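You operate a simulated robot arm through the tools that you are given. There is no shell and no other tool. Be economical: measure what you need, move in short steps, check, and stop when the job is done.

The job below is to be done with a simulated two-armed robot. You get a single attempt, and the scene is never put back.

Task
Pick up the red tin with one hand, pass it to the other hand and put it on the tool bench top. Set down upright: red tin.
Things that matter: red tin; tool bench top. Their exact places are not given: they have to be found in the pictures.

The check looks at the end state, three seconds after you hand in, the way a careful person would. Anything else that was tipped, shoved, dropped, spilled or broken makes it a failure.

Robot
Two 7-joint arms with two-finger grippers on one trunk, on a base that drives. Base frame: it is fixed to the floor where the robot stands at the start and does not move with it; the origin is under the middle of the robot, x ahead of it, y to its left, z up. Lengths are in m, angles in rad, forces in N, time in s.
The left shoulder is at the start at [0.06, 0.123, 0.945], the right one opposite. With the tool pointing down near the work surface each hand reaches from about 0.1 to 0.74 m from the robot's upright axis, wherever it stands, measured 20 degrees to its own side. Places, roughly: tool bench top (34x23 cm) [0.74, -2.16, 0.9]. Payload 1.47 kg a hand.
The tool frame of a hand sits at the grasp point between the pads (the TCP): z along the fingers, y along the line on which they close. The tips reach 0.016 m beyond it. The gripper opens to 0.087 m. The gripper's body begins 0.055 m behind the TCP.
Orientation is that of the tool frame in the base frame, as a unit quaternion [x, y, z, w]. With the fingers straight down and closing along the base's y, the tool's x points along the base's -x, its y along +y and its z along -z.

Tools
- The arms move only by the tool drive_tool. It takes "left_deltas", "right_deltas" or both (then of equal length, played together; a hand with none holds still); each is a list of rows, each a list of 7 numbers: the shift along the base's x, y, z in m, then the turn, a rotation vector about the base's x, y, z in rad, then the finger opening in m, from 0 to 0.087. In form: [[tx, ty, tz, wx, wy, wz, hand], ...]. A call has 1 to 10 rows; each row is the pose to reach, as a shift and turn from the pose commanded when the call began. A row lasts 0.2 s, in which the tool goes at most 0.05 m and 0.15 rad; a call with a longer step from one row to the next is refused whole, and so is a gripper value outside its range. Where a pose cannot be reached the arm comes as near as it can. A force on the tool above 40 N (or 10 N above the force at the start of the call, whichever is more), or a blocked arm, ends the call early, and 0.2 s more pass. Each finger travels about 0.153 m/s and halts on what it meets, pressing with about 26 N; the grip force reading is that of the motor and also rises with nothing between the fingers. The clock runs only during rows and for 0.2 s after the last one: add rows that repeat a pose to give the fingers time. It gives the time, the measured TCP pose, the force on the tool (base axes), the opening and the grip force at its end, in the units of the frame above (readings bear some noise), with the torque about the TCP (base axes, N m) and any sound that the robot's microphone picked up.
- Cameras (640 x 400 px; columns grow to the right, rows downward): "scene" is now at [0.0672, -0.0136, 1.4813]; the picture's right is [-0.25, -0.97, 0.00], its down [-0.88, 0.23, -0.43] and it looks along [0.41, -0.11, -0.90] (base axes); focal length 270 px, centre (320, 200). "left" rides on the left gripper at [0.073, -0.012, -0.09] in its tool frame; the picture's right is [0.16, 0.99, 0.00], its down [-0.72, 0.12, -0.68] and it looks along [-0.67, 0.11, 0.73] (tool axes); focal length 247 px, centre (320, 200). "right" rides on the right gripper at [0.073, 0.012, -0.09] in its tool frame; the picture's right is [-0.16, 0.99, 0.00], its down [-0.72, -0.12, -0.68] and it looks along [-0.67, -0.11, 0.73] (tool axes); focal length 247 px, centre (320, 200).
- camera(camera): a new picture of that camera. The clock stands still meanwhile.
- move_column(by): slides the trunk up (or, below 0, down) by that many m; the arms and the scene camera ride with it, the base frame stays. It gives what a move gives, with no picture.
- roll_base(legs): drives the robot by 1 to 6 legs, each [ahead, left, turn to the left] in m, m and rad, along the robot's own axes; the way and the turn of a leg run together, so that a leg with both is an arc; at most 1.5 m and 3.142 rad a leg. The arms and the cameras ride along, it lands a little off, and it stops where it bumps. It gives what a move gives.
- pan_tilt(pan, tilt): turns the head with the scene camera to pan (to the left, within 2.094 rad either way) and tilt (down, from -0.506 to 1.204), counted from straight ahead of the robot. It gives what a move gives.
- probe_pixels(camera, pixels): for up to 12 pixels [column, row] of the newest picture of that camera ("zoom" is the newest enlarged one), the place [x, y, z] in the base frame of the surface seen there, good to about 0.003 m. The clock stands still meanwhile.
- inspect(camera, box): a new picture of the part [left, top, right, bottom] of that camera's present view, enlarged. The clock stands still meanwhile.
- finish_job(): hands the job in; it is judged then, once.

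Keep the steps short. Do not move on a guess: measure, check each grasp and each placing, and mend mistakes. In all there are 80 turns and 78 pictures (those below and enlarged ones count). Leave the grippers open and the arms clear of the work at the hand-in unless told otherwise, and finish with a single line.

The tools are called after "Request:" by a JSON object that holds its "api" and its "payload". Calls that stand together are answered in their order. drive_tool: Moves the arms, as the interface text tells. Its arguments: {"type":"object","properties":{"left_deltas":{"type":"array","items":{"type":"array","items":{"type":"number"}}},"right_deltas":{"type":"array","items":{"type":"array","items":{"type":"number"}}}},"required":[]} The other tools are called the same way: move_column (by) slides the trunk up or down; roll_base (legs) drives the base; pan_tilt (pan, tilt) turns the head that bears the scene camera; camera (camera) takes a picture; probe_pixels (camera, pixels) gives the place of the surface under pixels of a picture; inspect (camera, box) takes an enlarged picture of a part of a camera's view; finish_job () hands the job in.

At the start:

```text
clock: 0.0
left_ee_pos: [0.3771, 0.1072, 0.8356]
left_orientation: [0.0, 1.0, 0.001, 0.0]
left_ft_force: [0.6, -0.2, 0.1]
left_moment: [-0.01, 0.02, -0.02]
left_gripper_width: 0.0872
left_gripper_force: 0.0
right_ee_pos: [0.4132, -0.2126, 0.8201]
right_orientation: [0.0, 1.0, 0.0, 0.0]
right_ft_force: [0.0, 0.5, -0.1]
right_moment: [0.02, -0.03, 0.02]
right_gripper_width: 0.087
right_gripper_force: 0.1
trunk travel left (down, up): [-0.1, 0.13]
robot x, y, heading: [0.0041, -0.0017, 0.006]
head pan, tilt: [-0.253, 1.129]
```

scene: 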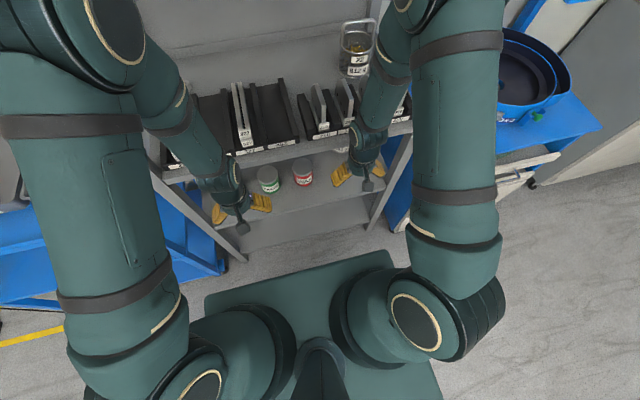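
right: 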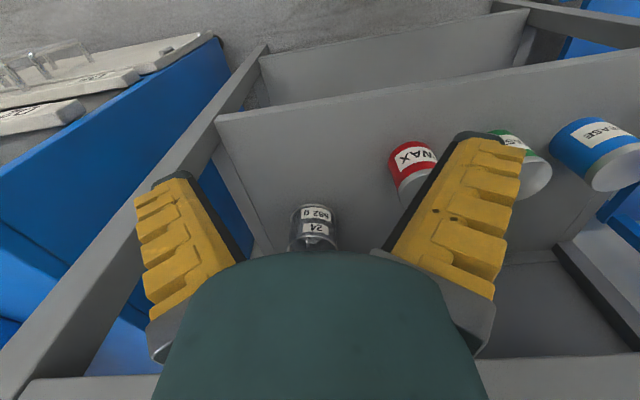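
left: 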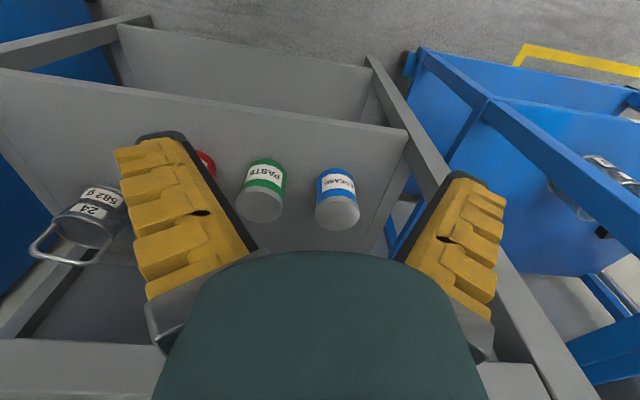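

I see a shelf unit ahead, with green, red and probably blue tins on a middle shelf under an upper shelf with bins. I'll enlarge the scene view around the tins to measure.

Request:
{"api": "inspect", "payload": {"camera": "scene", "box": [140, 60, 440, 260]}}

Request:
{"api": "probe_pixels", "payload": {"camera": "right", "pixels": [[410, 148], [412, 175], [318, 215], [530, 150], [600, 140], [350, 130], [300, 180], [560, 110], [240, 115], [450, 370], [560, 270], [530, 20]]}}

Request:
{"api": "probe_pixels", "payload": {"camera": "scene", "pixels": [[302, 165], [303, 180], [268, 173], [330, 200], [300, 210], [320, 140], [280, 150], [340, 155], [355, 50], [190, 170], [400, 130], [270, 110]]}}

```text
2.00 times, centred on (290, 160) of scene
```

zoom: 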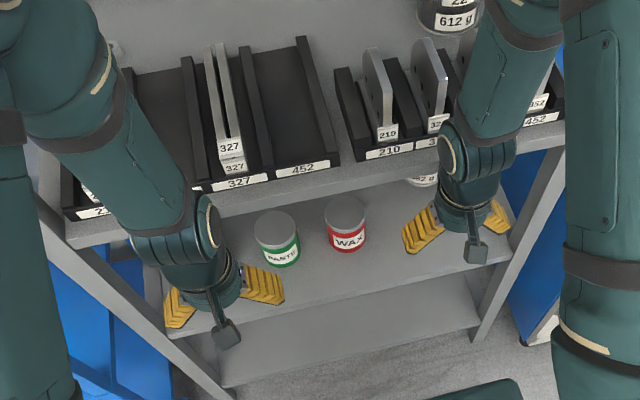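

```text
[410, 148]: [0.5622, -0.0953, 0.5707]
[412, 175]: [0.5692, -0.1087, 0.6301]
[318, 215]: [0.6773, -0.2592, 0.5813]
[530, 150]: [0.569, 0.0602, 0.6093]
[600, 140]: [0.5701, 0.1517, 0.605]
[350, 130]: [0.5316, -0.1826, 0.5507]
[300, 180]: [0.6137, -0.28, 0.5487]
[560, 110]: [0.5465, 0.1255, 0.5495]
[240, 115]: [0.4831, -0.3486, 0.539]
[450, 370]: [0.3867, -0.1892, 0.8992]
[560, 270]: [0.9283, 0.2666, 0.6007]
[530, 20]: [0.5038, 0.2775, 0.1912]
```

```text
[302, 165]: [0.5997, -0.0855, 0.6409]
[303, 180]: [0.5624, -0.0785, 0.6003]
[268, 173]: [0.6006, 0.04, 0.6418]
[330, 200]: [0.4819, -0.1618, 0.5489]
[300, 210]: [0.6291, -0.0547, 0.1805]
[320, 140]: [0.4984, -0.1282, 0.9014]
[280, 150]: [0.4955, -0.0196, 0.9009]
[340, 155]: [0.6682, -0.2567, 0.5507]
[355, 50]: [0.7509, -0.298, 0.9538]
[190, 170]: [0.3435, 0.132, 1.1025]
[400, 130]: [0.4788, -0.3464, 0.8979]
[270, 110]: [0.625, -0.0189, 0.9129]
```

The red tin ("WAX") stands at about (0.60, -0.085), from z 0.55 to 0.64, under the shelf at 0.90. Next I look toward the bench on the right before planning the drive.

Request:
{"api": "pan_tilt", "payload": {"pan": -1.2, "tilt": 0.5}}

Request:
{"api": "camera", "payload": {"camera": "scene"}}

```text
clock: 1.2
left_ee_pos: [0.3784, 0.1084, 0.8359]
left_orientation: [0.0, 1.0, -0.001, 0.0]
left_ft_force: [0.2, 0.6, 0.5]
left_moment: [0.0, -0.01, 0.03]
left_gripper_width: 0.0869
left_gripper_force: 0.2
right_ee_pos: [0.4139, -0.2131, 0.8203]
right_orientation: [0.0, 1.0, 0.0, 0.0]
right_ft_force: [-0.4, -0.3, -0.4]
right_moment: [0.04, -0.01, 0.01]
right_gripper_width: 0.0869
right_gripper_force: 0.1
trunk travel left (down, up): [-0.1, 0.13]
robot x, y, heading: [0.002, 0.002, 0.002]
head pan, tilt: [-1.201, 0.499]
```

```text
73 pictures are left
```

scene: 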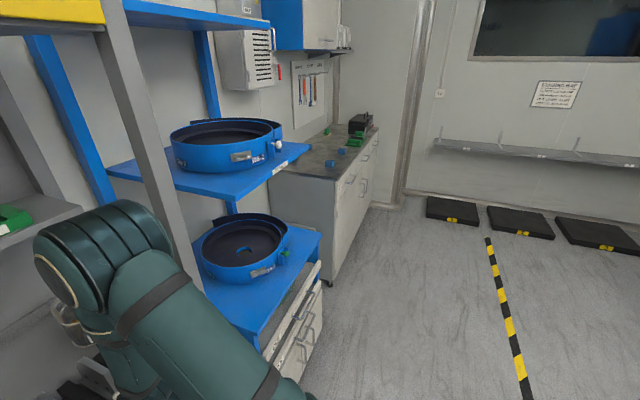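

The tool bench is the cabinet at (330,155) with small things on its top. I'll probe it and the things along the way.

Request:
{"api": "probe_pixels", "payload": {"camera": "scene", "pixels": [[300, 165], [320, 160], [335, 178], [375, 130], [318, 140], [343, 150], [360, 140], [285, 170], [320, 260], [305, 160], [325, 285], [303, 350]]}}

Request:
{"api": "inspect", "payload": {"camera": "scene", "box": [250, 90, 400, 210]}}

```text
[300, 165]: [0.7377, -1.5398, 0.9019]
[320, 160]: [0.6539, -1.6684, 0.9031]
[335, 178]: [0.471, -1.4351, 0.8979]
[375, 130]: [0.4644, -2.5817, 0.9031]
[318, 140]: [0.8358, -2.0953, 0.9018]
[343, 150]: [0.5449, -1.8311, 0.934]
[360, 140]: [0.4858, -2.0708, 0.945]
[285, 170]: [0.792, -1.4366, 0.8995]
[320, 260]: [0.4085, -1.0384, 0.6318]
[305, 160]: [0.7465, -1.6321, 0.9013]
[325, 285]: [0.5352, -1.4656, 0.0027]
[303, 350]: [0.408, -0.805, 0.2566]
```

```text
3.33 times, centred on (325, 150) of scene
```

zoom: 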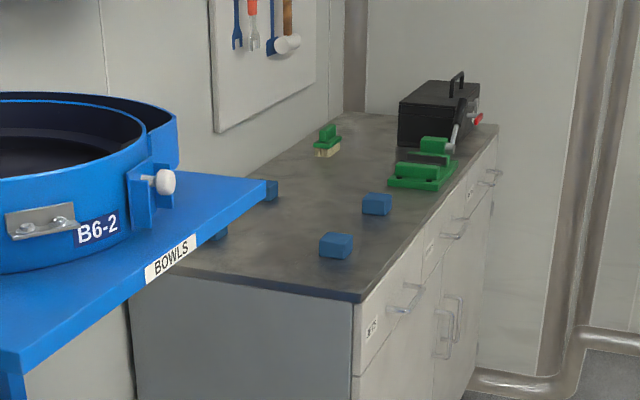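

The bench top is at z≈0.90 with some small items on it; I'll examine it when near. Plan: the right hand pitches ~0.96 rad forward, goes to the front of the shelf opening at z≈0.60, and takes the tin low. Later the left takes it by the top. First comes the pitch and descent in front of the shelf, with the left hand moved slightly aside and the head turned back.

Request:
{"api": "drive_tool", "payload": {"right_deltas": [[0, 0.016, -0.015, 0, -0.12, 0, 0.087], [-0.005, 0.032, -0.045, 0, -0.24, 0, 0.087], [-0.01, 0.048, -0.075, 0, -0.36, 0, 0.087], [-0.015, 0.064, -0.105, 0, -0.48, 0, 0.087], [-0.015, 0.08, -0.135, 0, -0.6, 0, 0.087], [-0.015, 0.096, -0.165, 0, -0.72, 0, 0.087], [-0.015, 0.112, -0.195, 0, -0.84, 0, 0.087], [-0.015, 0.128, -0.22, 0, -0.96, 0, 0.087], [-0.015, 0.128, -0.22, 0, -0.96, 0, 0.087]], "left_deltas": [[0, 0.02, 0, 0, 0, 0, 0.087], [0, 0.04, 0, 0, 0, 0, 0.087], [0, 0.06, 0, 0, 0, 0, 0.087], [0, 0.08, 0, 0, 0, 0, 0.087], [0, 0.08, 0, 0, 0, 0, 0.087], [0, 0.08, 0, 0, 0, 0, 0.087], [0, 0.08, 0, 0, 0, 0, 0.087], [0, 0.08, 0, 0, 0, 0, 0.087], [0, 0.08, 0, 0, 0, 0, 0.087]]}}

Request:
{"api": "pan_tilt", "payload": {"pan": -0.1, "tilt": 1.0}}

Request:
{"api": "camera", "payload": {"camera": "right"}}

Request:
{"api": "camera", "payload": {"camera": "scene"}}

```text
clock: 3.2
left_ee_pos: [0.3805, 0.1892, 0.8353]
left_orientation: [0.0, 1.0, 0.0, 0.0]
left_ft_force: [-0.2, -1.4, 0.7]
left_moment: [0.03, 0.01, -0.02]
left_gripper_width: 0.0872
left_gripper_force: 0.1
right_ee_pos: [0.3987, -0.0835, 0.6003]
right_orientation: [0.0, 0.887, 0.0, 0.462]
right_ft_force: [-0.1, 0.4, -0.2]
right_moment: [0.0, -0.04, 0.01]
right_gripper_width: 0.0871
right_gripper_force: 0.0
trunk travel left (down, up): [-0.1, 0.13]
robot x, y, heading: [0.0003, -0.002, -0.001]
head pan, tilt: [-1.201, 0.499]
```

```text
clock: 4.6
left_ee_pos: [0.3799, 0.1897, 0.836]
left_orientation: [-0.001, 1.0, 0.0, -0.001]
left_ft_force: [-0.2, -0.3, -0.4]
left_moment: [0.01, 0.0, -0.03]
left_gripper_width: 0.087
left_gripper_force: 0.1
right_ee_pos: [0.3978, -0.0835, 0.6003]
right_orientation: [0.0, 0.887, 0.0, 0.462]
right_ft_force: [0.1, 0.8, 0.7]
right_moment: [-0.02, -0.01, -0.04]
right_gripper_width: 0.0871
right_gripper_force: 0.2
trunk travel left (down, up): [-0.1, 0.13]
robot x, y, heading: [-0.0025, -0.001, 0.003]
head pan, tilt: [-0.099, 1.0]
```

```text
71 pictures are left
```

right: 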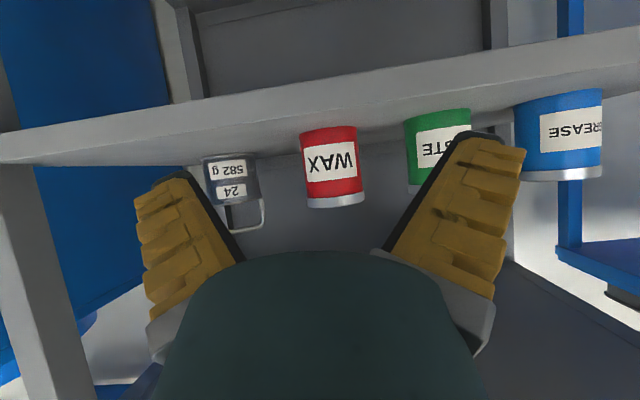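

```text
70 pictures are left
```

scene: 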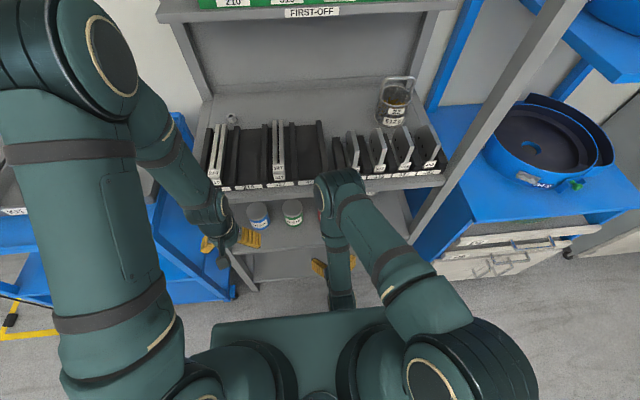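

The right camera shows the red tin at (332,165), upside down, with the shelf edge behind. In the scene the right wrist at (335,180) is near the upper shelf, so I'll probe both.

Request:
{"api": "probe_pixels", "payload": {"camera": "right", "pixels": [[332, 142], [305, 165], [332, 180], [356, 165], [334, 201], [410, 160], [330, 110], [250, 130], [420, 145], [332, 90], [318, 129], [345, 206]]}}

Request:
{"api": "probe_pixels", "payload": {"camera": "scene", "pixels": [[335, 178], [325, 190], [350, 185], [340, 250], [340, 300], [395, 260], [300, 186], [410, 180], [300, 205], [318, 270]]}}

```text
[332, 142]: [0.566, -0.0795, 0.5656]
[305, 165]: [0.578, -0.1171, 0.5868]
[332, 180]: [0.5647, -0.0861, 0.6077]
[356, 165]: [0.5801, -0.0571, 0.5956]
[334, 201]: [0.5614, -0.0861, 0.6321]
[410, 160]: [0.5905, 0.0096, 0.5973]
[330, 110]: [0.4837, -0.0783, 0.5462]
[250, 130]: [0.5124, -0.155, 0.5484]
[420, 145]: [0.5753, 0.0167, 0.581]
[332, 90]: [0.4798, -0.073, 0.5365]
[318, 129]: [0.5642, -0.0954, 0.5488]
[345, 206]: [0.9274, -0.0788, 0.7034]
```

```text
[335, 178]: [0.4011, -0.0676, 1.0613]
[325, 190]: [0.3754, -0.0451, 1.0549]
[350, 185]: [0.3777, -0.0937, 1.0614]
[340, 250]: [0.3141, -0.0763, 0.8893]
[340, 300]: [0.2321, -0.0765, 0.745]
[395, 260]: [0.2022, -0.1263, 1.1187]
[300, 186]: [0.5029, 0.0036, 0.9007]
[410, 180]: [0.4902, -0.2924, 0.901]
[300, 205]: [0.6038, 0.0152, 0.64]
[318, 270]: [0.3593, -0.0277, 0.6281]
```

Tin: centre ≈ (0.599, -0.086), radius ≈ 0.036, z 0.549–0.64. The shelf's front edge is at x≈0.48. The elbow is at (0.39, z 1.05), so I back the base 0.12 m to keep the forearm clear of the upper shelf.

Request:
{"api": "roll_base", "payload": {"legs": [[-0.12, 0, 0]]}}

```text
clock: 5.8
left_ee_pos: [0.2654, 0.1892, 0.8363]
left_orientation: [-0.001, 1.0, 0.0, 0.001]
left_ft_force: [-0.5, 0.3, 0.6]
left_moment: [0.0, -0.01, -0.01]
left_gripper_width: 0.087
left_gripper_force: 0.1
right_ee_pos: [0.2831, -0.0834, 0.6019]
right_orientation: [0.0, 0.887, 0.0, 0.463]
right_ft_force: [-1.2, 0.5, 1.0]
right_moment: [-0.02, 0.0, 0.01]
right_gripper_width: 0.0869
right_gripper_force: 0.1
trunk travel left (down, up): [-0.1, 0.13]
robot x, y, heading: [-0.1148, 0.0022, 0.0]
head pan, tilt: [-0.099, 1.0]
```

Now I advance the right TCP to x≈0.50, short of the tin, at z≈0.60, y≈-0.086.

Request:
{"api": "drive_tool", "payload": {"right_deltas": [[0.036, -0.001, 0, 0, 0, 0, 0.087], [0.072, -0.002, 0, 0, 0, 0, 0.087], [0.108, -0.0025, 0, 0, 0, 0, 0.087], [0.144, -0.0025, 0, 0, 0, 0, 0.087], [0.18, -0.0025, 0, 0, 0, 0, 0.087], [0.217, -0.0025, 0, 0, 0, 0, 0.087], [0.217, -0.0025, 0, 0, 0, 0, 0.087]]}}

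Request:
{"api": "camera", "payload": {"camera": "right"}}

Request:
{"api": "camera", "payload": {"camera": "scene"}}

```text
clock: 7.4
left_ee_pos: [0.2661, 0.1907, 0.8358]
left_orientation: [-0.001, 1.0, 0.0, 0.001]
left_ft_force: [-0.2, 0.0, 0.2]
left_moment: [0.01, -0.03, -0.01]
left_gripper_width: 0.0868
left_gripper_force: 0.1
right_ee_pos: [0.5015, -0.0884, 0.5989]
right_orientation: [0.0, 0.887, 0.0, 0.461]
right_ft_force: [-0.3, -0.1, -0.4]
right_moment: [0.0, 0.0, -0.01]
right_gripper_width: 0.0872
right_gripper_force: 0.1
trunk travel left (down, up): [-0.1, 0.13]
robot x, y, heading: [-0.1133, -0.0027, 0.001]
head pan, tilt: [-0.099, 1.0]
```

```text
69 pictures are left
```

right: 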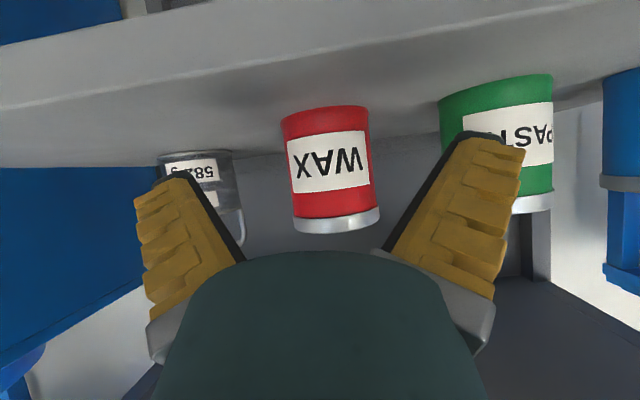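

```text
68 pictures are left
```

scene: 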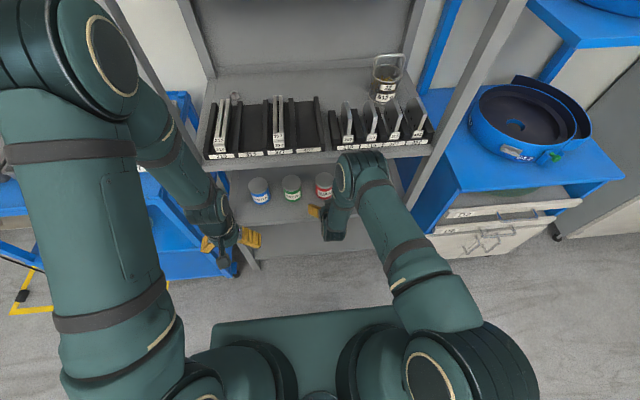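

I'll probe the tin's sides, the fingers and the neighbours, plus the elbow's distance to the shelf edge.

Request:
{"api": "probe_pixels", "payload": {"camera": "right", "pixels": [[289, 165], [368, 165], [330, 160], [295, 228], [378, 218], [335, 205], [190, 175], [475, 135], [447, 130], [228, 180], [330, 112], [330, 30]]}}

Request:
{"api": "probe_pixels", "payload": {"camera": "scene", "pixels": [[347, 158], [365, 156], [340, 165], [323, 177], [345, 150], [335, 225]]}}

```text
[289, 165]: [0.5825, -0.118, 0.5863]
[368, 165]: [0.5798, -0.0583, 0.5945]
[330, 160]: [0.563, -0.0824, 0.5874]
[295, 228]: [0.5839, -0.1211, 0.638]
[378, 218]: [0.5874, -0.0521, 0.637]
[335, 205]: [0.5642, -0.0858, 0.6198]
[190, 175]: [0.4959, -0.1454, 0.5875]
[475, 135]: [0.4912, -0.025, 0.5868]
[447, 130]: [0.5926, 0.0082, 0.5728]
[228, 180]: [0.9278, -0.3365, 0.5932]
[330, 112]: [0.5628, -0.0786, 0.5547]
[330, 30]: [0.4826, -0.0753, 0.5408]
```

```text
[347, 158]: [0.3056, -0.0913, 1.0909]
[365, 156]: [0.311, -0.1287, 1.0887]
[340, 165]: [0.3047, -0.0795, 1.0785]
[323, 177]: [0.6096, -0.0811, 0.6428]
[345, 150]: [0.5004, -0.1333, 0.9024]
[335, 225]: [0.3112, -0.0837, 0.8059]
```

All is clear: elbow x 0.31, the tin centred between the fingers. I advance to x≈0.594, z≈0.585 with the fingers open.

Request:
{"api": "drive_tool", "payload": {"right_deltas": [[0.025, 0.001, -0.004, 0, 0, 0, 0.087], [0.05, 0.001, -0.009, 0, 0, 0, 0.087], [0.072, 0.001, -0.014, 0, 0, 0, 0.087], [0.093, 0.001, -0.014, 0, 0, 0, 0.087], [0.093, 0.001, -0.014, 0, 0, 0, 0.087]]}}

Request:
{"api": "camera", "payload": {"camera": "right"}}

```text
clock: 8.6
left_ee_pos: [0.2668, 0.1906, 0.836]
left_orientation: [-0.001, 1.0, 0.0, 0.0]
left_ft_force: [0.1, 0.0, -0.5]
left_moment: [-0.01, -0.01, -0.01]
left_gripper_width: 0.0869
left_gripper_force: 0.2
right_ee_pos: [0.5935, -0.0851, 0.5876]
right_orientation: [-0.002, 0.887, 0.001, 0.462]
right_ft_force: [-0.3, -0.2, -0.4]
right_moment: [-0.03, -0.03, -0.01]
right_gripper_width: 0.0872
right_gripper_force: 0.0
trunk travel left (down, up): [-0.1, 0.13]
robot x, y, heading: [-0.1139, 0.0008, 0.001]
head pan, tilt: [-0.099, 1.0]
```

```text
67 pictures are left
```

right: 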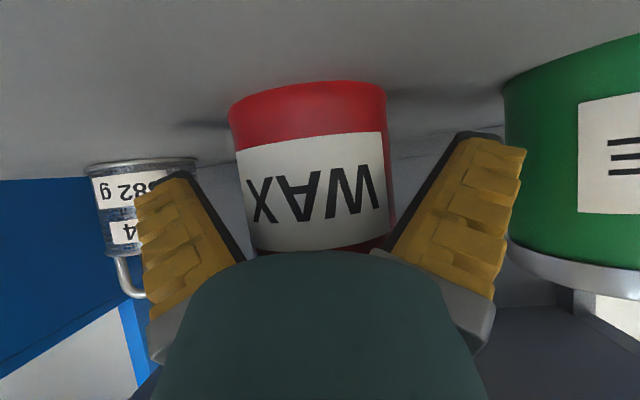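

The tin sits between the fingers with no contact. I close.

Request:
{"api": "drive_tool", "payload": {"right_deltas": [[0, 0, 0, 0, 0, 0, 0.075], [0, 0, 0, 0, 0, 0, 0.06], [0, 0, 0, 0, 0, 0, 0.05], [0, 0, 0, 0, 0, 0, 0.05]]}}

Request:
{"api": "camera", "payload": {"camera": "right"}}

```text
clock: 9.6
left_ee_pos: [0.2652, 0.1909, 0.8354]
left_orientation: [0.0, 1.0, 0.0, 0.001]
left_ft_force: [0.1, 1.0, -0.4]
left_moment: [0.0, -0.02, -0.01]
left_gripper_width: 0.0867
left_gripper_force: 0.0
right_ee_pos: [0.594, -0.0846, 0.586]
right_orientation: [0.0, 0.887, 0.0, 0.462]
right_ft_force: [-1.8, -0.3, 0.8]
right_moment: [-0.09, -0.06, -0.06]
right_gripper_width: 0.0698
right_gripper_force: 25.8
trunk travel left (down, up): [-0.1, 0.13]
robot x, y, heading: [-0.1129, 0.0016, 0.006]
head pan, tilt: [-0.099, 1.0]
```

```text
66 pictures are left
```

right: 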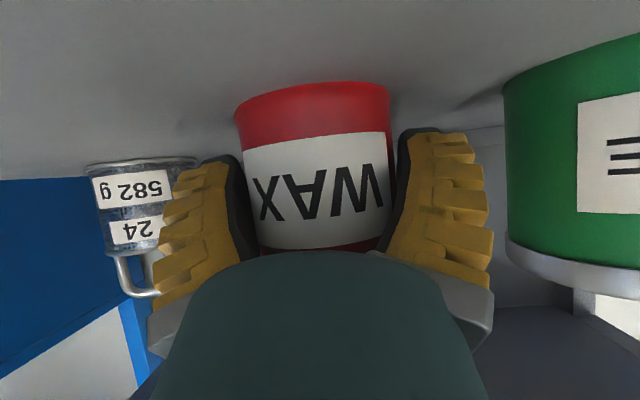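

Width 0.0698 at 25.8 N: gripped. I lift 0.04 m and check the weight.

Request:
{"api": "drive_tool", "payload": {"right_deltas": [[0, 0, 0.01, 0, 0, 0, 0.05], [0, 0, 0.025, 0, 0, 0, 0.05], [0, 0, 0.04, 0, 0, 0, 0.05], [0, 0, 0.04, 0, 0, 0, 0.05]]}}

Request:
{"api": "camera", "payload": {"camera": "right"}}

```text
clock: 10.6
left_ee_pos: [0.2656, 0.1896, 0.8356]
left_orientation: [-0.001, 1.0, -0.001, 0.0]
left_ft_force: [0.6, -0.2, -0.3]
left_moment: [0.04, 0.01, -0.01]
left_gripper_width: 0.0869
left_gripper_force: 0.0
right_ee_pos: [0.5943, -0.0833, 0.6248]
right_orientation: [-0.001, 0.887, 0.001, 0.461]
right_ft_force: [0.2, 0.4, -3.9]
right_moment: [-0.03, 0.04, 0.01]
right_gripper_width: 0.0697
right_gripper_force: 26.0
trunk travel left (down, up): [-0.1, 0.13]
robot x, y, heading: [-0.111, 0.0015, 0.002]
head pan, tilt: [-0.099, 1.0]
```

```text
65 pictures are left
```

right: 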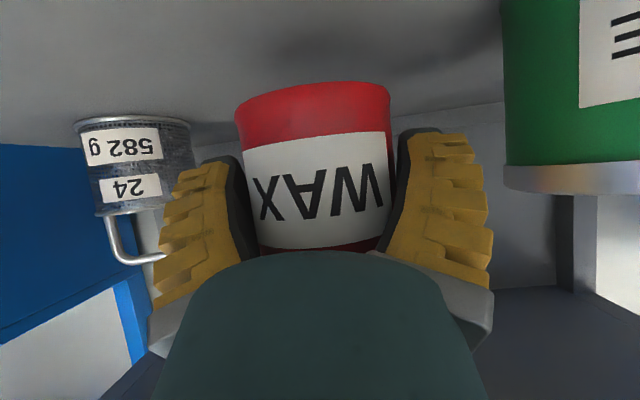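

The tin is lifted (≈0.4 kg) and steady. Before backing out I look behind the robot on both sides.

Request:
{"api": "pan_tilt", "payload": {"pan": -2.09, "tilt": 0.6}}

Request:
{"api": "camera", "payload": {"camera": "scene"}}

Request:
{"api": "pan_tilt", "payload": {"pan": 2.09, "tilt": 0.6}}

Request:
{"api": "camera", "payload": {"camera": "scene"}}

```text
clock: 12.5
left_ee_pos: [0.2651, 0.1904, 0.8368]
left_orientation: [-0.001, 1.0, 0.0, 0.0]
left_ft_force: [0.2, -0.3, 0.5]
left_moment: [-0.02, -0.01, 0.0]
left_gripper_width: 0.087
left_gripper_force: 0.0
right_ee_pos: [0.5936, -0.0849, 0.6264]
right_orientation: [0.0, 0.887, 0.0, 0.462]
right_ft_force: [0.2, -0.3, -3.5]
right_moment: [-0.02, 0.05, -0.02]
right_gripper_width: 0.0696
right_gripper_force: 26.2
trunk travel left (down, up): [-0.1, 0.13]
robot x, y, heading: [-0.1167, 0.0023, 0.004]
head pan, tilt: [-2.089, 0.6]
```

```text
64 pictures are left
```

scene: 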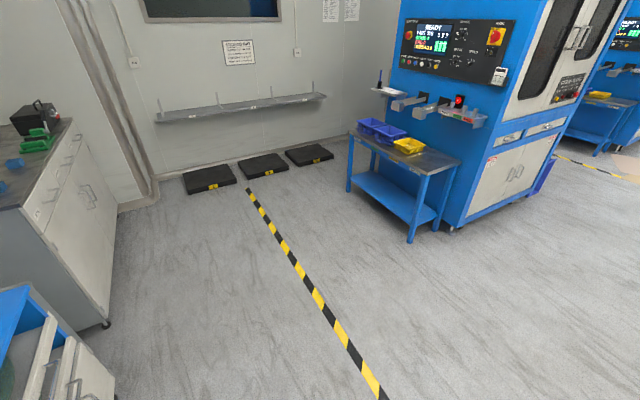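

```text
clock: 15.9
left_ee_pos: [0.2648, 0.1902, 0.8367]
left_orientation: [0.0, 1.0, 0.0, 0.0]
left_ft_force: [0.3, 0.5, -1.0]
left_moment: [0.02, -0.01, -0.01]
left_gripper_width: 0.0868
left_gripper_force: 0.0
right_ee_pos: [0.5938, -0.0849, 0.6251]
right_orientation: [0.0, 0.887, 0.0, 0.462]
right_ft_force: [0.9, 0.5, -3.1]
right_moment: [0.0, 0.03, 0.01]
right_gripper_width: 0.069
right_gripper_force: 25.8
trunk travel left (down, up): [-0.1, 0.13]
robot x, y, heading: [-0.1151, -0.0026, 0.008]
head pan, tilt: [2.089, 0.6]
```

```text
63 pictures are left
```

scene: 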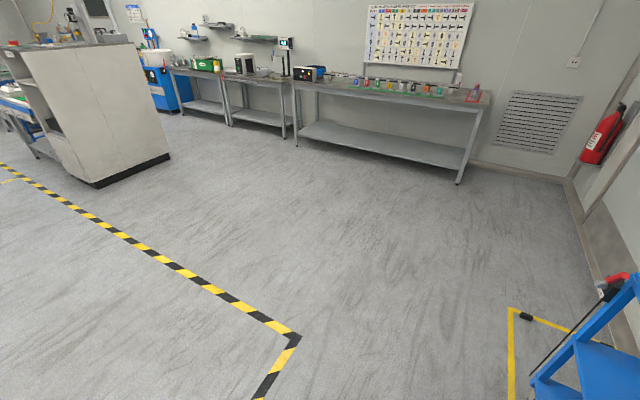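

The floor behind is clear. I back straight out 0.4 m and turn the head to the hands.

Request:
{"api": "roll_base", "payload": {"legs": [[-0.4, 0, 0]]}}

Request:
{"api": "pan_tilt", "payload": {"pan": 0.0, "tilt": 0.8}}

Request:
{"api": "camera", "payload": {"camera": "scene"}}

```text
clock: 18.4
left_ee_pos: [-0.1345, 0.1925, 0.8367]
left_orientation: [-0.008, 1.0, 0.0, 0.0]
left_ft_force: [-0.5, -0.1, 0.5]
left_moment: [0.02, 0.0, -0.03]
left_gripper_width: 0.087
left_gripper_force: 0.1
right_ee_pos: [0.197, -0.0793, 0.6262]
right_orientation: [-0.005, 0.887, 0.003, 0.462]
right_ft_force: [-0.3, 0.9, -3.7]
right_moment: [0.01, 0.06, -0.03]
right_gripper_width: 0.0691
right_gripper_force: 26.3
trunk travel left (down, up): [-0.1, 0.13]
robot x, y, heading: [-0.5083, -0.0054, 0.016]
head pan, tilt: [2.089, 0.6]
```

```text
clock: 20.4
left_ee_pos: [-0.1342, 0.1916, 0.8366]
left_orientation: [-0.007, 1.0, 0.0, 0.0]
left_ft_force: [0.0, -0.7, -0.9]
left_moment: [0.01, 0.02, 0.0]
left_gripper_width: 0.0869
left_gripper_force: 0.0
right_ee_pos: [0.1983, -0.0791, 0.6256]
right_orientation: [-0.008, 0.887, 0.004, 0.462]
right_ft_force: [-0.5, -0.5, -2.4]
right_moment: [0.0, 0.05, 0.05]
right_gripper_width: 0.0692
right_gripper_force: 25.4
trunk travel left (down, up): [-0.1, 0.13]
robot x, y, heading: [-0.511, -0.0009, 0.014]
head pan, tilt: [0.0, 0.799]
```

```text
62 pictures are left
```

scene: 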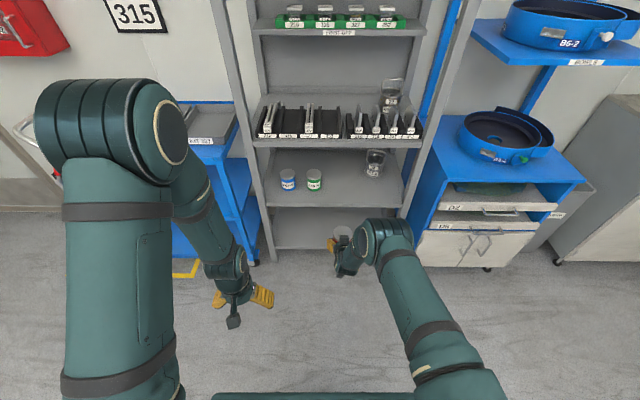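

The tin is clear of the shelf, and the other tins and the jar still stand. Now I bring the tin to the hand-over place: right TCP to about (0.11, -0.03, 0.72), pitched 0.35 rad more so its top leans back a little. This leaves room for the left hand from above.

Request:
{"api": "drive_tool", "payload": {"right_deltas": [[-0.018, 0.01, 0.02, 0, -0.07, 0, 0.05], [-0.036, 0.02, 0.04, 0, -0.14, 0, 0.05], [-0.054, 0.03, 0.06, 0, -0.21, 0, 0.05], [-0.072, 0.04, 0.08, 0, -0.28, 0, 0.05], [-0.09, 0.05, 0.095, 0, -0.35, 0, 0.05], [-0.09, 0.05, 0.095, 0, -0.35, 0, 0.05]]}}

Request:
{"api": "camera", "payload": {"camera": "scene"}}

Request:
{"api": "camera", "payload": {"camera": "left"}}

```text
clock: 21.8
left_ee_pos: [-0.1348, 0.1918, 0.8358]
left_orientation: [-0.007, 1.0, 0.0, 0.0]
left_ft_force: [0.2, 0.3, 0.7]
left_moment: [-0.02, 0.01, 0.02]
left_gripper_width: 0.0872
left_gripper_force: 0.0
right_ee_pos: [0.1089, -0.0318, 0.7209]
right_orientation: [-0.006, 0.793, 0.001, 0.609]
right_ft_force: [-0.9, 0.4, -3.7]
right_moment: [-0.01, 0.03, -0.02]
right_gripper_width: 0.069
right_gripper_force: 26.1
trunk travel left (down, up): [-0.1, 0.13]
robot x, y, heading: [-0.5101, 0.0002, 0.015]
head pan, tilt: [0.0, 0.799]
```

```text
61 pictures are left
```

scene: 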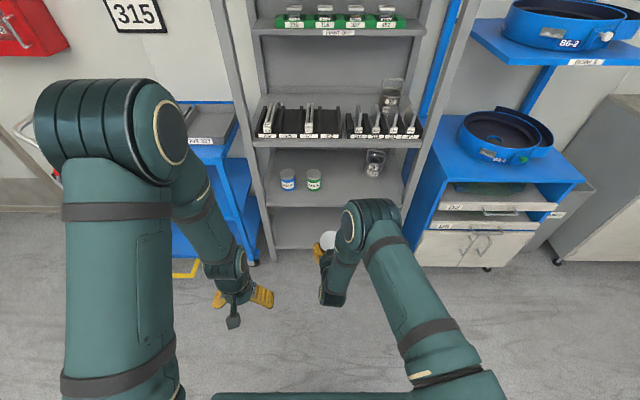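

```text
60 pictures are left
```

left: 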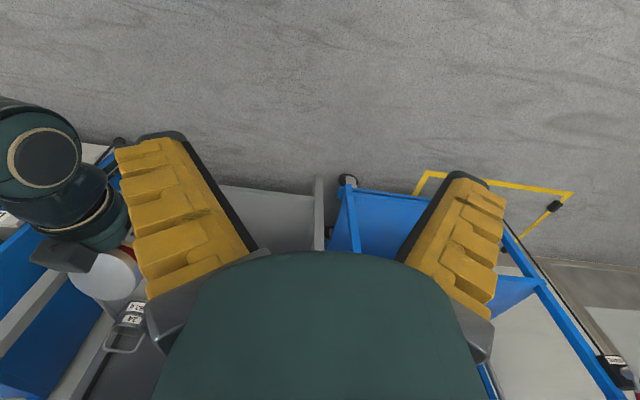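

I probe the tin's top and the right elbow for clearance.

Request:
{"api": "probe_pixels", "payload": {"camera": "left", "pixels": [[100, 275], [72, 283], [85, 255], [90, 292], [118, 292], [125, 262], [128, 243], [65, 255]]}}

Request:
{"api": "probe_pixels", "payload": {"camera": "scene", "pixels": [[350, 225], [375, 203], [397, 215], [328, 240], [323, 233], [333, 233], [335, 285], [318, 250]]}}

```text
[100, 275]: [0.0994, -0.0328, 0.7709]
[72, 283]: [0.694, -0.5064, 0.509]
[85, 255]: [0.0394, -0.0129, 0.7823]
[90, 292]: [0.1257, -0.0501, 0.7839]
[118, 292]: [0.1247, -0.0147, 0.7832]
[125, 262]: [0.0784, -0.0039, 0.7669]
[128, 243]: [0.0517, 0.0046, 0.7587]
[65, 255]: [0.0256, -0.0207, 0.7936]
```

```text
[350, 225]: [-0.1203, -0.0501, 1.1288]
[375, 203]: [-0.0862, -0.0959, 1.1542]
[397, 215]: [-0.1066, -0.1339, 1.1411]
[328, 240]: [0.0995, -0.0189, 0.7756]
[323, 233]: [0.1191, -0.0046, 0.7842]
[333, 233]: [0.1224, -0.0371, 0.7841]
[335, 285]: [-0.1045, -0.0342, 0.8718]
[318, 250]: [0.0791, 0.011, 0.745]
```

Tin top centre ≈ (0.098, -0.033, 0.773); the right elbow is back at x≈-0.1. The left hand goes up and forward first, staying at y≈0.19.

Request:
{"api": "drive_tool", "payload": {"left_deltas": [[0.04, 0, 0.02, 0, 0, 0, 0.087], [0.08, 0, 0.04, 0, 0, 0, 0.087], [0.12, 0, 0.06, 0, 0, 0, 0.087], [0.16, 0, 0.06, 0, 0, 0, 0.087], [0.2, 0, 0.06, 0, 0, 0, 0.087], [0.24, 0, 0.06, 0, 0, 0, 0.087], [0.24, -0.04, 0.06, 0, 0, 0, 0.087], [0.24, -0.08, 0.06, 0, 0, 0, 0.087], [0.24, -0.12, 0.06, 0, 0, 0, 0.087], [0.24, -0.12, 0.06, 0, 0, 0, 0.087]]}}

Request:
{"api": "camera", "payload": {"camera": "scene"}}

Request:
{"api": "camera", "payload": {"camera": "left"}}

```text
clock: 24.0
left_ee_pos: [0.1051, 0.0714, 0.8915]
left_orientation: [-0.007, 1.0, 0.0, 0.0]
left_ft_force: [0.3, -0.5, -0.3]
left_moment: [-0.03, -0.01, 0.0]
left_gripper_width: 0.0867
left_gripper_force: 0.2
right_ee_pos: [0.1086, -0.0308, 0.7207]
right_orientation: [-0.007, 0.794, 0.002, 0.608]
right_ft_force: [-0.1, 0.9, -3.5]
right_moment: [-0.01, 0.0, -0.05]
right_gripper_width: 0.069
right_gripper_force: 26.4
trunk travel left (down, up): [-0.1, 0.13]
robot x, y, heading: [-0.5097, -0.0025, 0.013]
head pan, tilt: [0.0, 0.799]
```

```text
59 pictures are left
```

scene: 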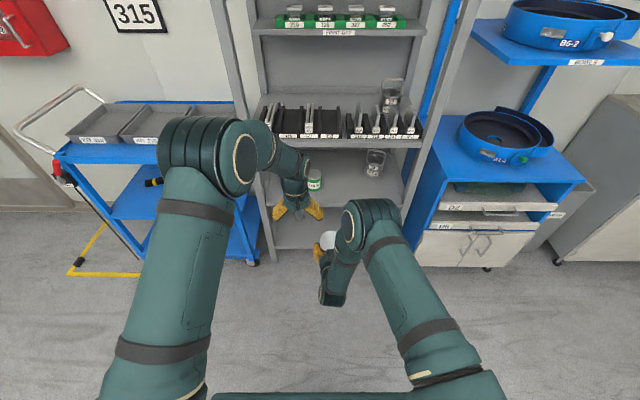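

```text
58 pictures are left
```

left: 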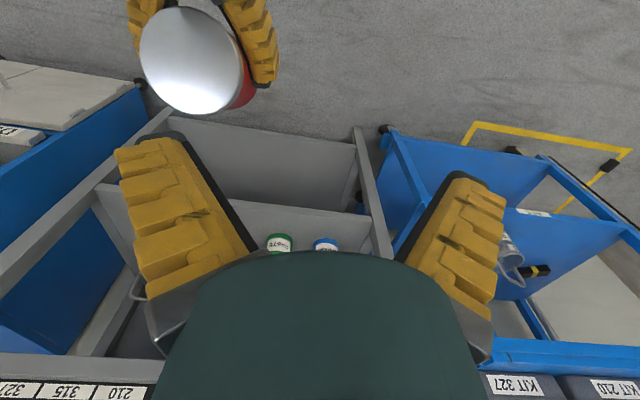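

I probe the tin's rim in the left view for its centre before moving over it.

Request:
{"api": "probe_pixels", "payload": {"camera": "left", "pixels": [[142, 57], [240, 60], [190, 12], [195, 110], [190, 60], [250, 90], [262, 40], [150, 10]]}}

```text
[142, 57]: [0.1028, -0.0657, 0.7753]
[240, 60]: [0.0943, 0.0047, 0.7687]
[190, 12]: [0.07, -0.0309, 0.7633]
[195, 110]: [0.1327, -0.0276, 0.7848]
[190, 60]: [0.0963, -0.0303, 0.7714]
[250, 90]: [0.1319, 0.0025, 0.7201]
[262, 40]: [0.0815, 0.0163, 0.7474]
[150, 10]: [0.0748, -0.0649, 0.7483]
```

Top centre ≈ (0.100, -0.031, 0.773). I move the left over it at z≈0.87.

Request:
{"api": "drive_tool", "payload": {"left_deltas": [[0, -0.035, 0, 0, 0, 0, 0.087], [0, -0.07, 0, 0, 0, 0, 0.087], [0, -0.1025, 0, 0, 0, 0, 0.087], [0, -0.1025, -0.02, 0, 0, 0, 0.087], [0, -0.1025, -0.02, 0, 0, 0, 0.087]]}}

Request:
{"api": "camera", "payload": {"camera": "scene"}}

Request:
{"api": "camera", "payload": {"camera": "left"}}

```text
clock: 25.2
left_ee_pos: [0.1082, -0.032, 0.8759]
left_orientation: [-0.006, 1.0, 0.0, 0.0]
left_ft_force: [0.4, -0.7, -0.4]
left_moment: [0.03, -0.03, 0.0]
left_gripper_width: 0.0869
left_gripper_force: 0.0
right_ee_pos: [0.1077, -0.0301, 0.7199]
right_orientation: [-0.007, 0.794, 0.002, 0.608]
right_ft_force: [0.4, 0.7, -3.7]
right_moment: [-0.01, 0.01, -0.02]
right_gripper_width: 0.0687
right_gripper_force: 26.3
trunk travel left (down, up): [-0.1, 0.13]
robot x, y, heading: [-0.5102, -0.0032, 0.015]
head pan, tilt: [0.0, 0.799]
```

```text
57 pictures are left
```

scene: 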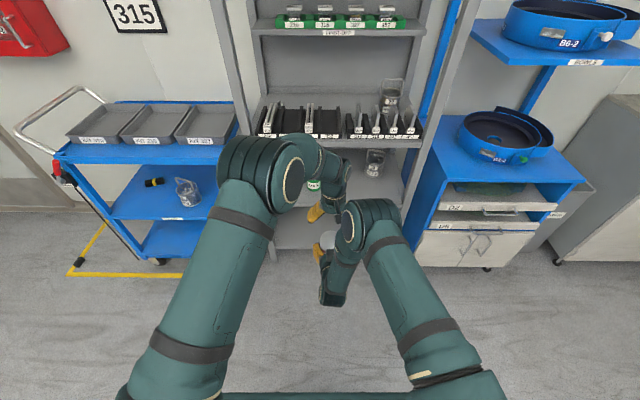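

```text
56 pictures are left
```

left: 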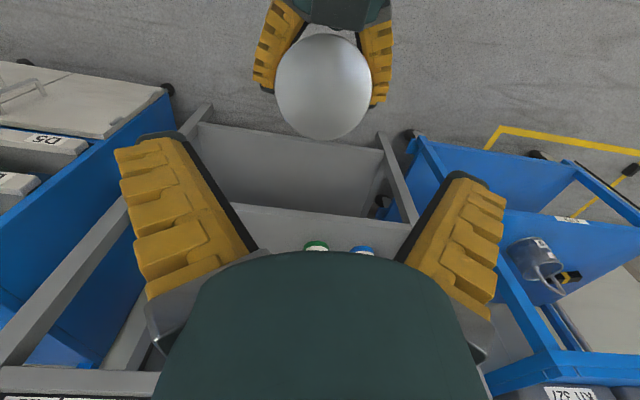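

It's aligned (tin centre column 322 against finger middle ≈320). I descend to z≈0.795 and check.

Request:
{"api": "drive_tool", "payload": {"left_deltas": [[-0.002, 0.001, -0.03, 0, 0, 0, 0.087], [-0.004, 0.001, -0.06, 0, 0, 0, 0.087], [-0.004, 0.001, -0.08, 0, 0, 0, 0.087], [-0.004, 0.001, -0.08, 0, 0, 0, 0.087]]}}

Request:
{"api": "camera", "payload": {"camera": "left"}}

```text
clock: 26.2
left_ee_pos: [0.1035, -0.0318, 0.7973]
left_orientation: [-0.007, 1.0, 0.0, 0.0]
left_ft_force: [-0.5, 0.2, -0.4]
left_moment: [0.02, -0.02, -0.01]
left_gripper_width: 0.0871
left_gripper_force: 0.0
right_ee_pos: [0.1083, -0.03, 0.7206]
right_orientation: [-0.007, 0.793, 0.002, 0.609]
right_ft_force: [0.1, -0.2, -3.1]
right_moment: [-0.02, -0.01, -0.02]
right_gripper_width: 0.0686
right_gripper_force: 25.9
trunk travel left (down, up): [-0.1, 0.13]
robot x, y, heading: [-0.5133, -0.0031, 0.012]
head pan, tilt: [0.0, 0.799]
```

```text
55 pictures are left
```

left: 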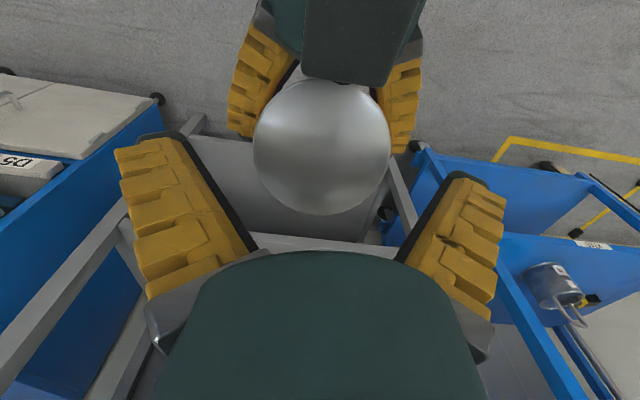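

A dark block of the right hand at (365,40) is near the left camera, so I probe it and the tin rim.

Request:
{"api": "probe_pixels", "payload": {"camera": "left", "pixels": [[365, 40], [320, 10], [400, 10], [365, 75], [410, 3], [255, 150], [390, 150], [322, 213], [260, 60], [400, 75], [300, 20], [322, 82]]}}

Request:
{"api": "inspect", "payload": {"camera": "scene", "box": [270, 170, 430, 320]}}

```text
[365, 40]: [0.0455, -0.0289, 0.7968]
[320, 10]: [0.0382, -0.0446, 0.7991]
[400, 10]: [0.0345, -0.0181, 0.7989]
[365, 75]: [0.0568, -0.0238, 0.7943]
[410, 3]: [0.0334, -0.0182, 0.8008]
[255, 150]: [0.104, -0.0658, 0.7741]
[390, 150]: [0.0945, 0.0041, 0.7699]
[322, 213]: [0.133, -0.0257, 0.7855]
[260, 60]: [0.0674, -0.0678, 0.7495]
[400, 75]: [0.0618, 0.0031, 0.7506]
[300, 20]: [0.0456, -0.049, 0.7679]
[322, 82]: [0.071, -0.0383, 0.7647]
```

```text
2.67 times, centred on (350, 245) of scene
```

zoom: 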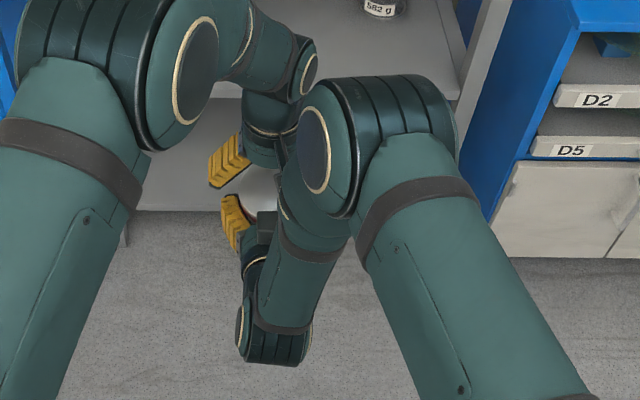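

The right block's top is at z 0.797 and the left palm and camera will stay at ≥0.82, so it's clear. I descend 0.03 to z≈0.767.

Request:
{"api": "drive_tool", "payload": {"left_deltas": [[0, 0.001, -0.01, 0, 0, 0, 0.087], [0, 0.001, -0.02, 0, 0, 0, 0.087], [0, 0.001, -0.03, 0, 0, 0, 0.087], [0, 0.001, -0.03, 0, 0, 0, 0.087]]}}

Request:
{"api": "camera", "payload": {"camera": "left"}}

```text
clock: 27.2
left_ee_pos: [0.1036, -0.0302, 0.7662]
left_orientation: [-0.007, 1.0, 0.0, 0.0]
left_ft_force: [0.3, 1.0, -0.3]
left_moment: [0.01, 0.03, 0.02]
left_gripper_width: 0.0871
left_gripper_force: 0.0
right_ee_pos: [0.1086, -0.0319, 0.7212]
right_orientation: [-0.007, 0.793, 0.002, 0.609]
right_ft_force: [0.4, 0.7, -3.4]
right_moment: [-0.01, 0.05, -0.01]
right_gripper_width: 0.0688
right_gripper_force: 25.7
trunk travel left (down, up): [-0.1, 0.13]
robot x, y, heading: [-0.513, -0.0037, 0.013]
head pan, tilt: [0.0, 0.799]
```

```text
53 pictures are left
```

left: 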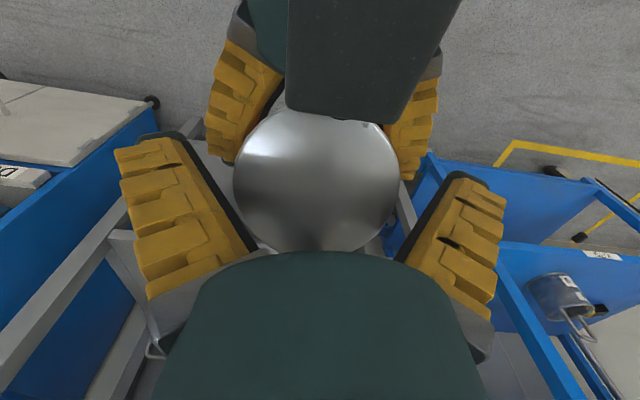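

No contact forces. I close the left fingers on the tin's top.

Request:
{"api": "drive_tool", "payload": {"left_deltas": [[0, 0, 0, 0, 0, 0, 0.078], [0, 0, 0, 0, 0, 0, 0.068], [0, 0, 0, 0, 0, 0, 0.055], [0, 0, 0, 0, 0, 0, 0.05], [0, 0, 0, 0, 0, 0, 0.05]]}}

Request:
{"api": "camera", "payload": {"camera": "left"}}

```text
clock: 28.4
left_ee_pos: [0.103, -0.03, 0.7659]
left_orientation: [-0.007, 1.0, -0.001, 0.001]
left_ft_force: [2.6, -5.8, -2.0]
left_moment: [0.0, 0.02, 0.03]
left_gripper_width: 0.0701
left_gripper_force: 26.0
right_ee_pos: [0.1083, -0.0296, 0.7206]
right_orientation: [-0.008, 0.793, 0.003, 0.609]
right_ft_force: [-3.0, 5.7, -1.6]
right_moment: [-0.25, -0.13, -0.08]
right_gripper_width: 0.0687
right_gripper_force: 26.3
trunk travel left (down, up): [-0.1, 0.13]
robot x, y, heading: [-0.512, -0.0007, 0.015]
head pan, tilt: [0.0, 0.799]
```

```text
52 pictures are left
```

left: 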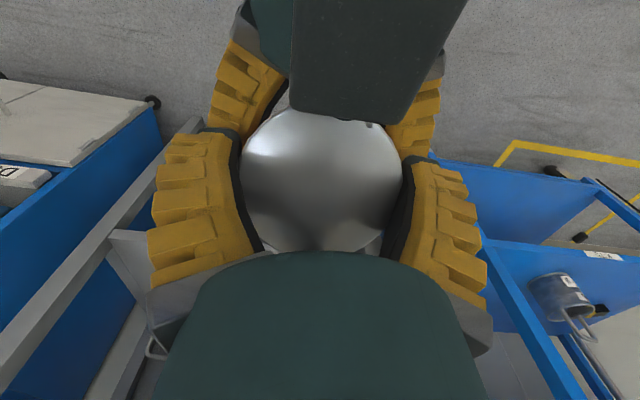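

Both hands hold the tin (left 0.0701 at 26 N). I open the right hand in place.

Request:
{"api": "drive_tool", "payload": {"right_deltas": [[0, 0, 0, 0, 0, 0, 0.075], [0, 0, 0, 0, 0, 0, 0.087], [0, 0, 0, 0, 0, 0, 0.087]]}}

Request:
{"api": "camera", "payload": {"camera": "left"}}

```text
clock: 29.2
left_ee_pos: [0.1022, -0.029, 0.7659]
left_orientation: [-0.007, 1.0, -0.001, 0.0]
left_ft_force: [-0.4, -0.1, -0.2]
left_moment: [0.01, 0.07, -0.02]
left_gripper_width: 0.0698
left_gripper_force: 25.8
right_ee_pos: [0.1064, -0.0298, 0.7214]
right_orientation: [-0.006, 0.793, 0.002, 0.609]
right_ft_force: [-0.1, -0.6, -0.3]
right_moment: [0.01, -0.01, -0.02]
right_gripper_width: 0.0873
right_gripper_force: 0.1
trunk travel left (down, up): [-0.1, 0.13]
robot x, y, heading: [-0.51, -0.0004, 0.011]
head pan, tilt: [0.0, 0.799]
```

```text
51 pictures are left
```

left: 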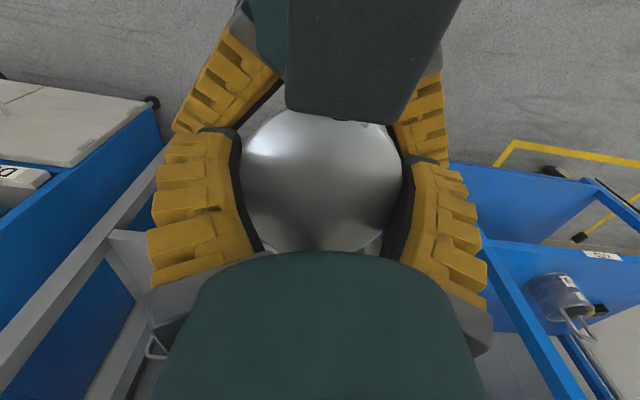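

The right is open. The left's force reads little (maybe transient), so I retreat the right hand 0.03 m straight back and recheck.

Request:
{"api": "drive_tool", "payload": {"right_deltas": [[-0.01, 0, 0, 0, 0, 0, 0.087], [-0.02, 0, 0, 0, 0, 0, 0.087], [-0.03, 0, 0, 0, 0, 0, 0.087], [-0.03, 0, 0, 0, 0, 0, 0.087]]}}

Request:
{"api": "camera", "payload": {"camera": "left"}}

```text
clock: 30.2
left_ee_pos: [0.1034, -0.0289, 0.7673]
left_orientation: [-0.007, 1.0, 0.0, 0.0]
left_ft_force: [-0.5, -0.5, 0.5]
left_moment: [0.02, 0.06, -0.05]
left_gripper_width: 0.0701
left_gripper_force: 25.9
right_ee_pos: [0.0782, -0.0303, 0.7214]
right_orientation: [-0.006, 0.793, 0.002, 0.609]
right_ft_force: [1.0, -0.5, -0.1]
right_moment: [0.02, -0.01, 0.01]
right_gripper_width: 0.087
right_gripper_force: 0.2
trunk travel left (down, up): [-0.1, 0.13]
robot x, y, heading: [-0.5135, -0.0025, 0.017]
head pan, tilt: [0.0, 0.799]
```

```text
50 pictures are left
```

left: 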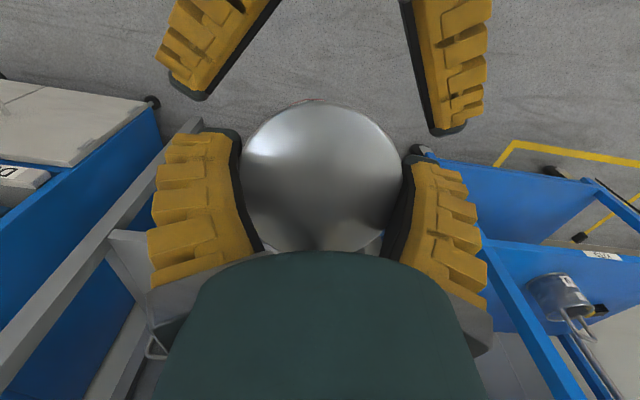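

The left reads no weight, so I check with the right camera that the whole tin is there and not just the lid.

Request:
{"api": "camera", "payload": {"camera": "right"}}

Request:
{"api": "inspect", "payload": {"camera": "scene", "box": [270, 170, 430, 320]}}

```text
49 pictures are left
```

right: 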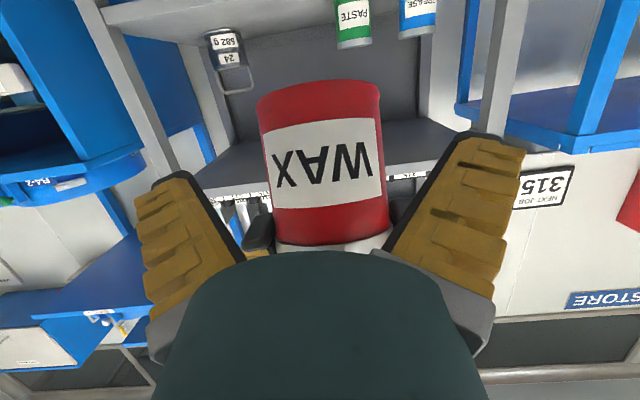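

```text
2.67 times, centred on (350, 245) of scene
```

zoom: 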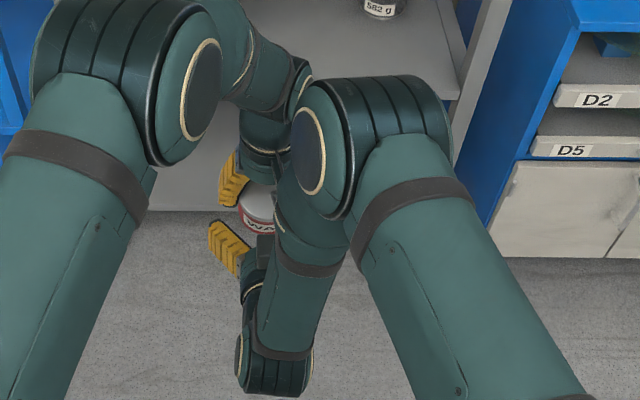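

The whole tin hangs in the left hand. I retreat the right hand another 0.14 m back, then out to its own side.

Request:
{"api": "drive_tool", "payload": {"right_deltas": [[-0.035, 0, 0, 0, 0, 0, 0.087], [-0.07, 0, 0, 0, 0, 0, 0.087], [-0.1, 0, 0, 0, 0, 0, 0.087], [-0.12, -0.03, 0, 0, 0, 0, 0.087], [-0.13, -0.07, 0, 0, 0, 0, 0.087], [-0.13, -0.11, 0, 0, 0, 0, 0.087], [-0.13, -0.15, 0, 0, 0, 0, 0.087], [-0.13, -0.19, 0, 0, 0, 0, 0.087], [-0.13, -0.19, 0, 0, 0, 0, 0.087]]}}

Request:
{"api": "camera", "payload": {"camera": "scene"}}

```text
clock: 32.2
left_ee_pos: [0.102, -0.0286, 0.7662]
left_orientation: [-0.007, 1.0, 0.0, 0.001]
left_ft_force: [0.2, 0.0, -1.0]
left_moment: [0.0, 0.05, -0.02]
left_gripper_width: 0.0703
left_gripper_force: 26.3
right_ee_pos: [-0.0523, -0.2196, 0.7198]
right_orientation: [-0.007, 0.793, 0.003, 0.609]
right_ft_force: [0.2, -1.2, 1.0]
right_moment: [0.03, -0.02, 0.01]
right_gripper_width: 0.087
right_gripper_force: 0.0
trunk travel left (down, up): [-0.1, 0.13]
robot x, y, heading: [-0.5094, -0.0027, 0.014]
head pan, tilt: [0.0, 0.799]
```

```text
47 pictures are left
```

scene: 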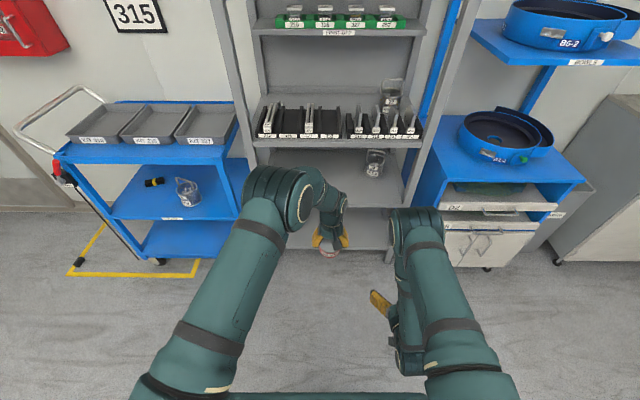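

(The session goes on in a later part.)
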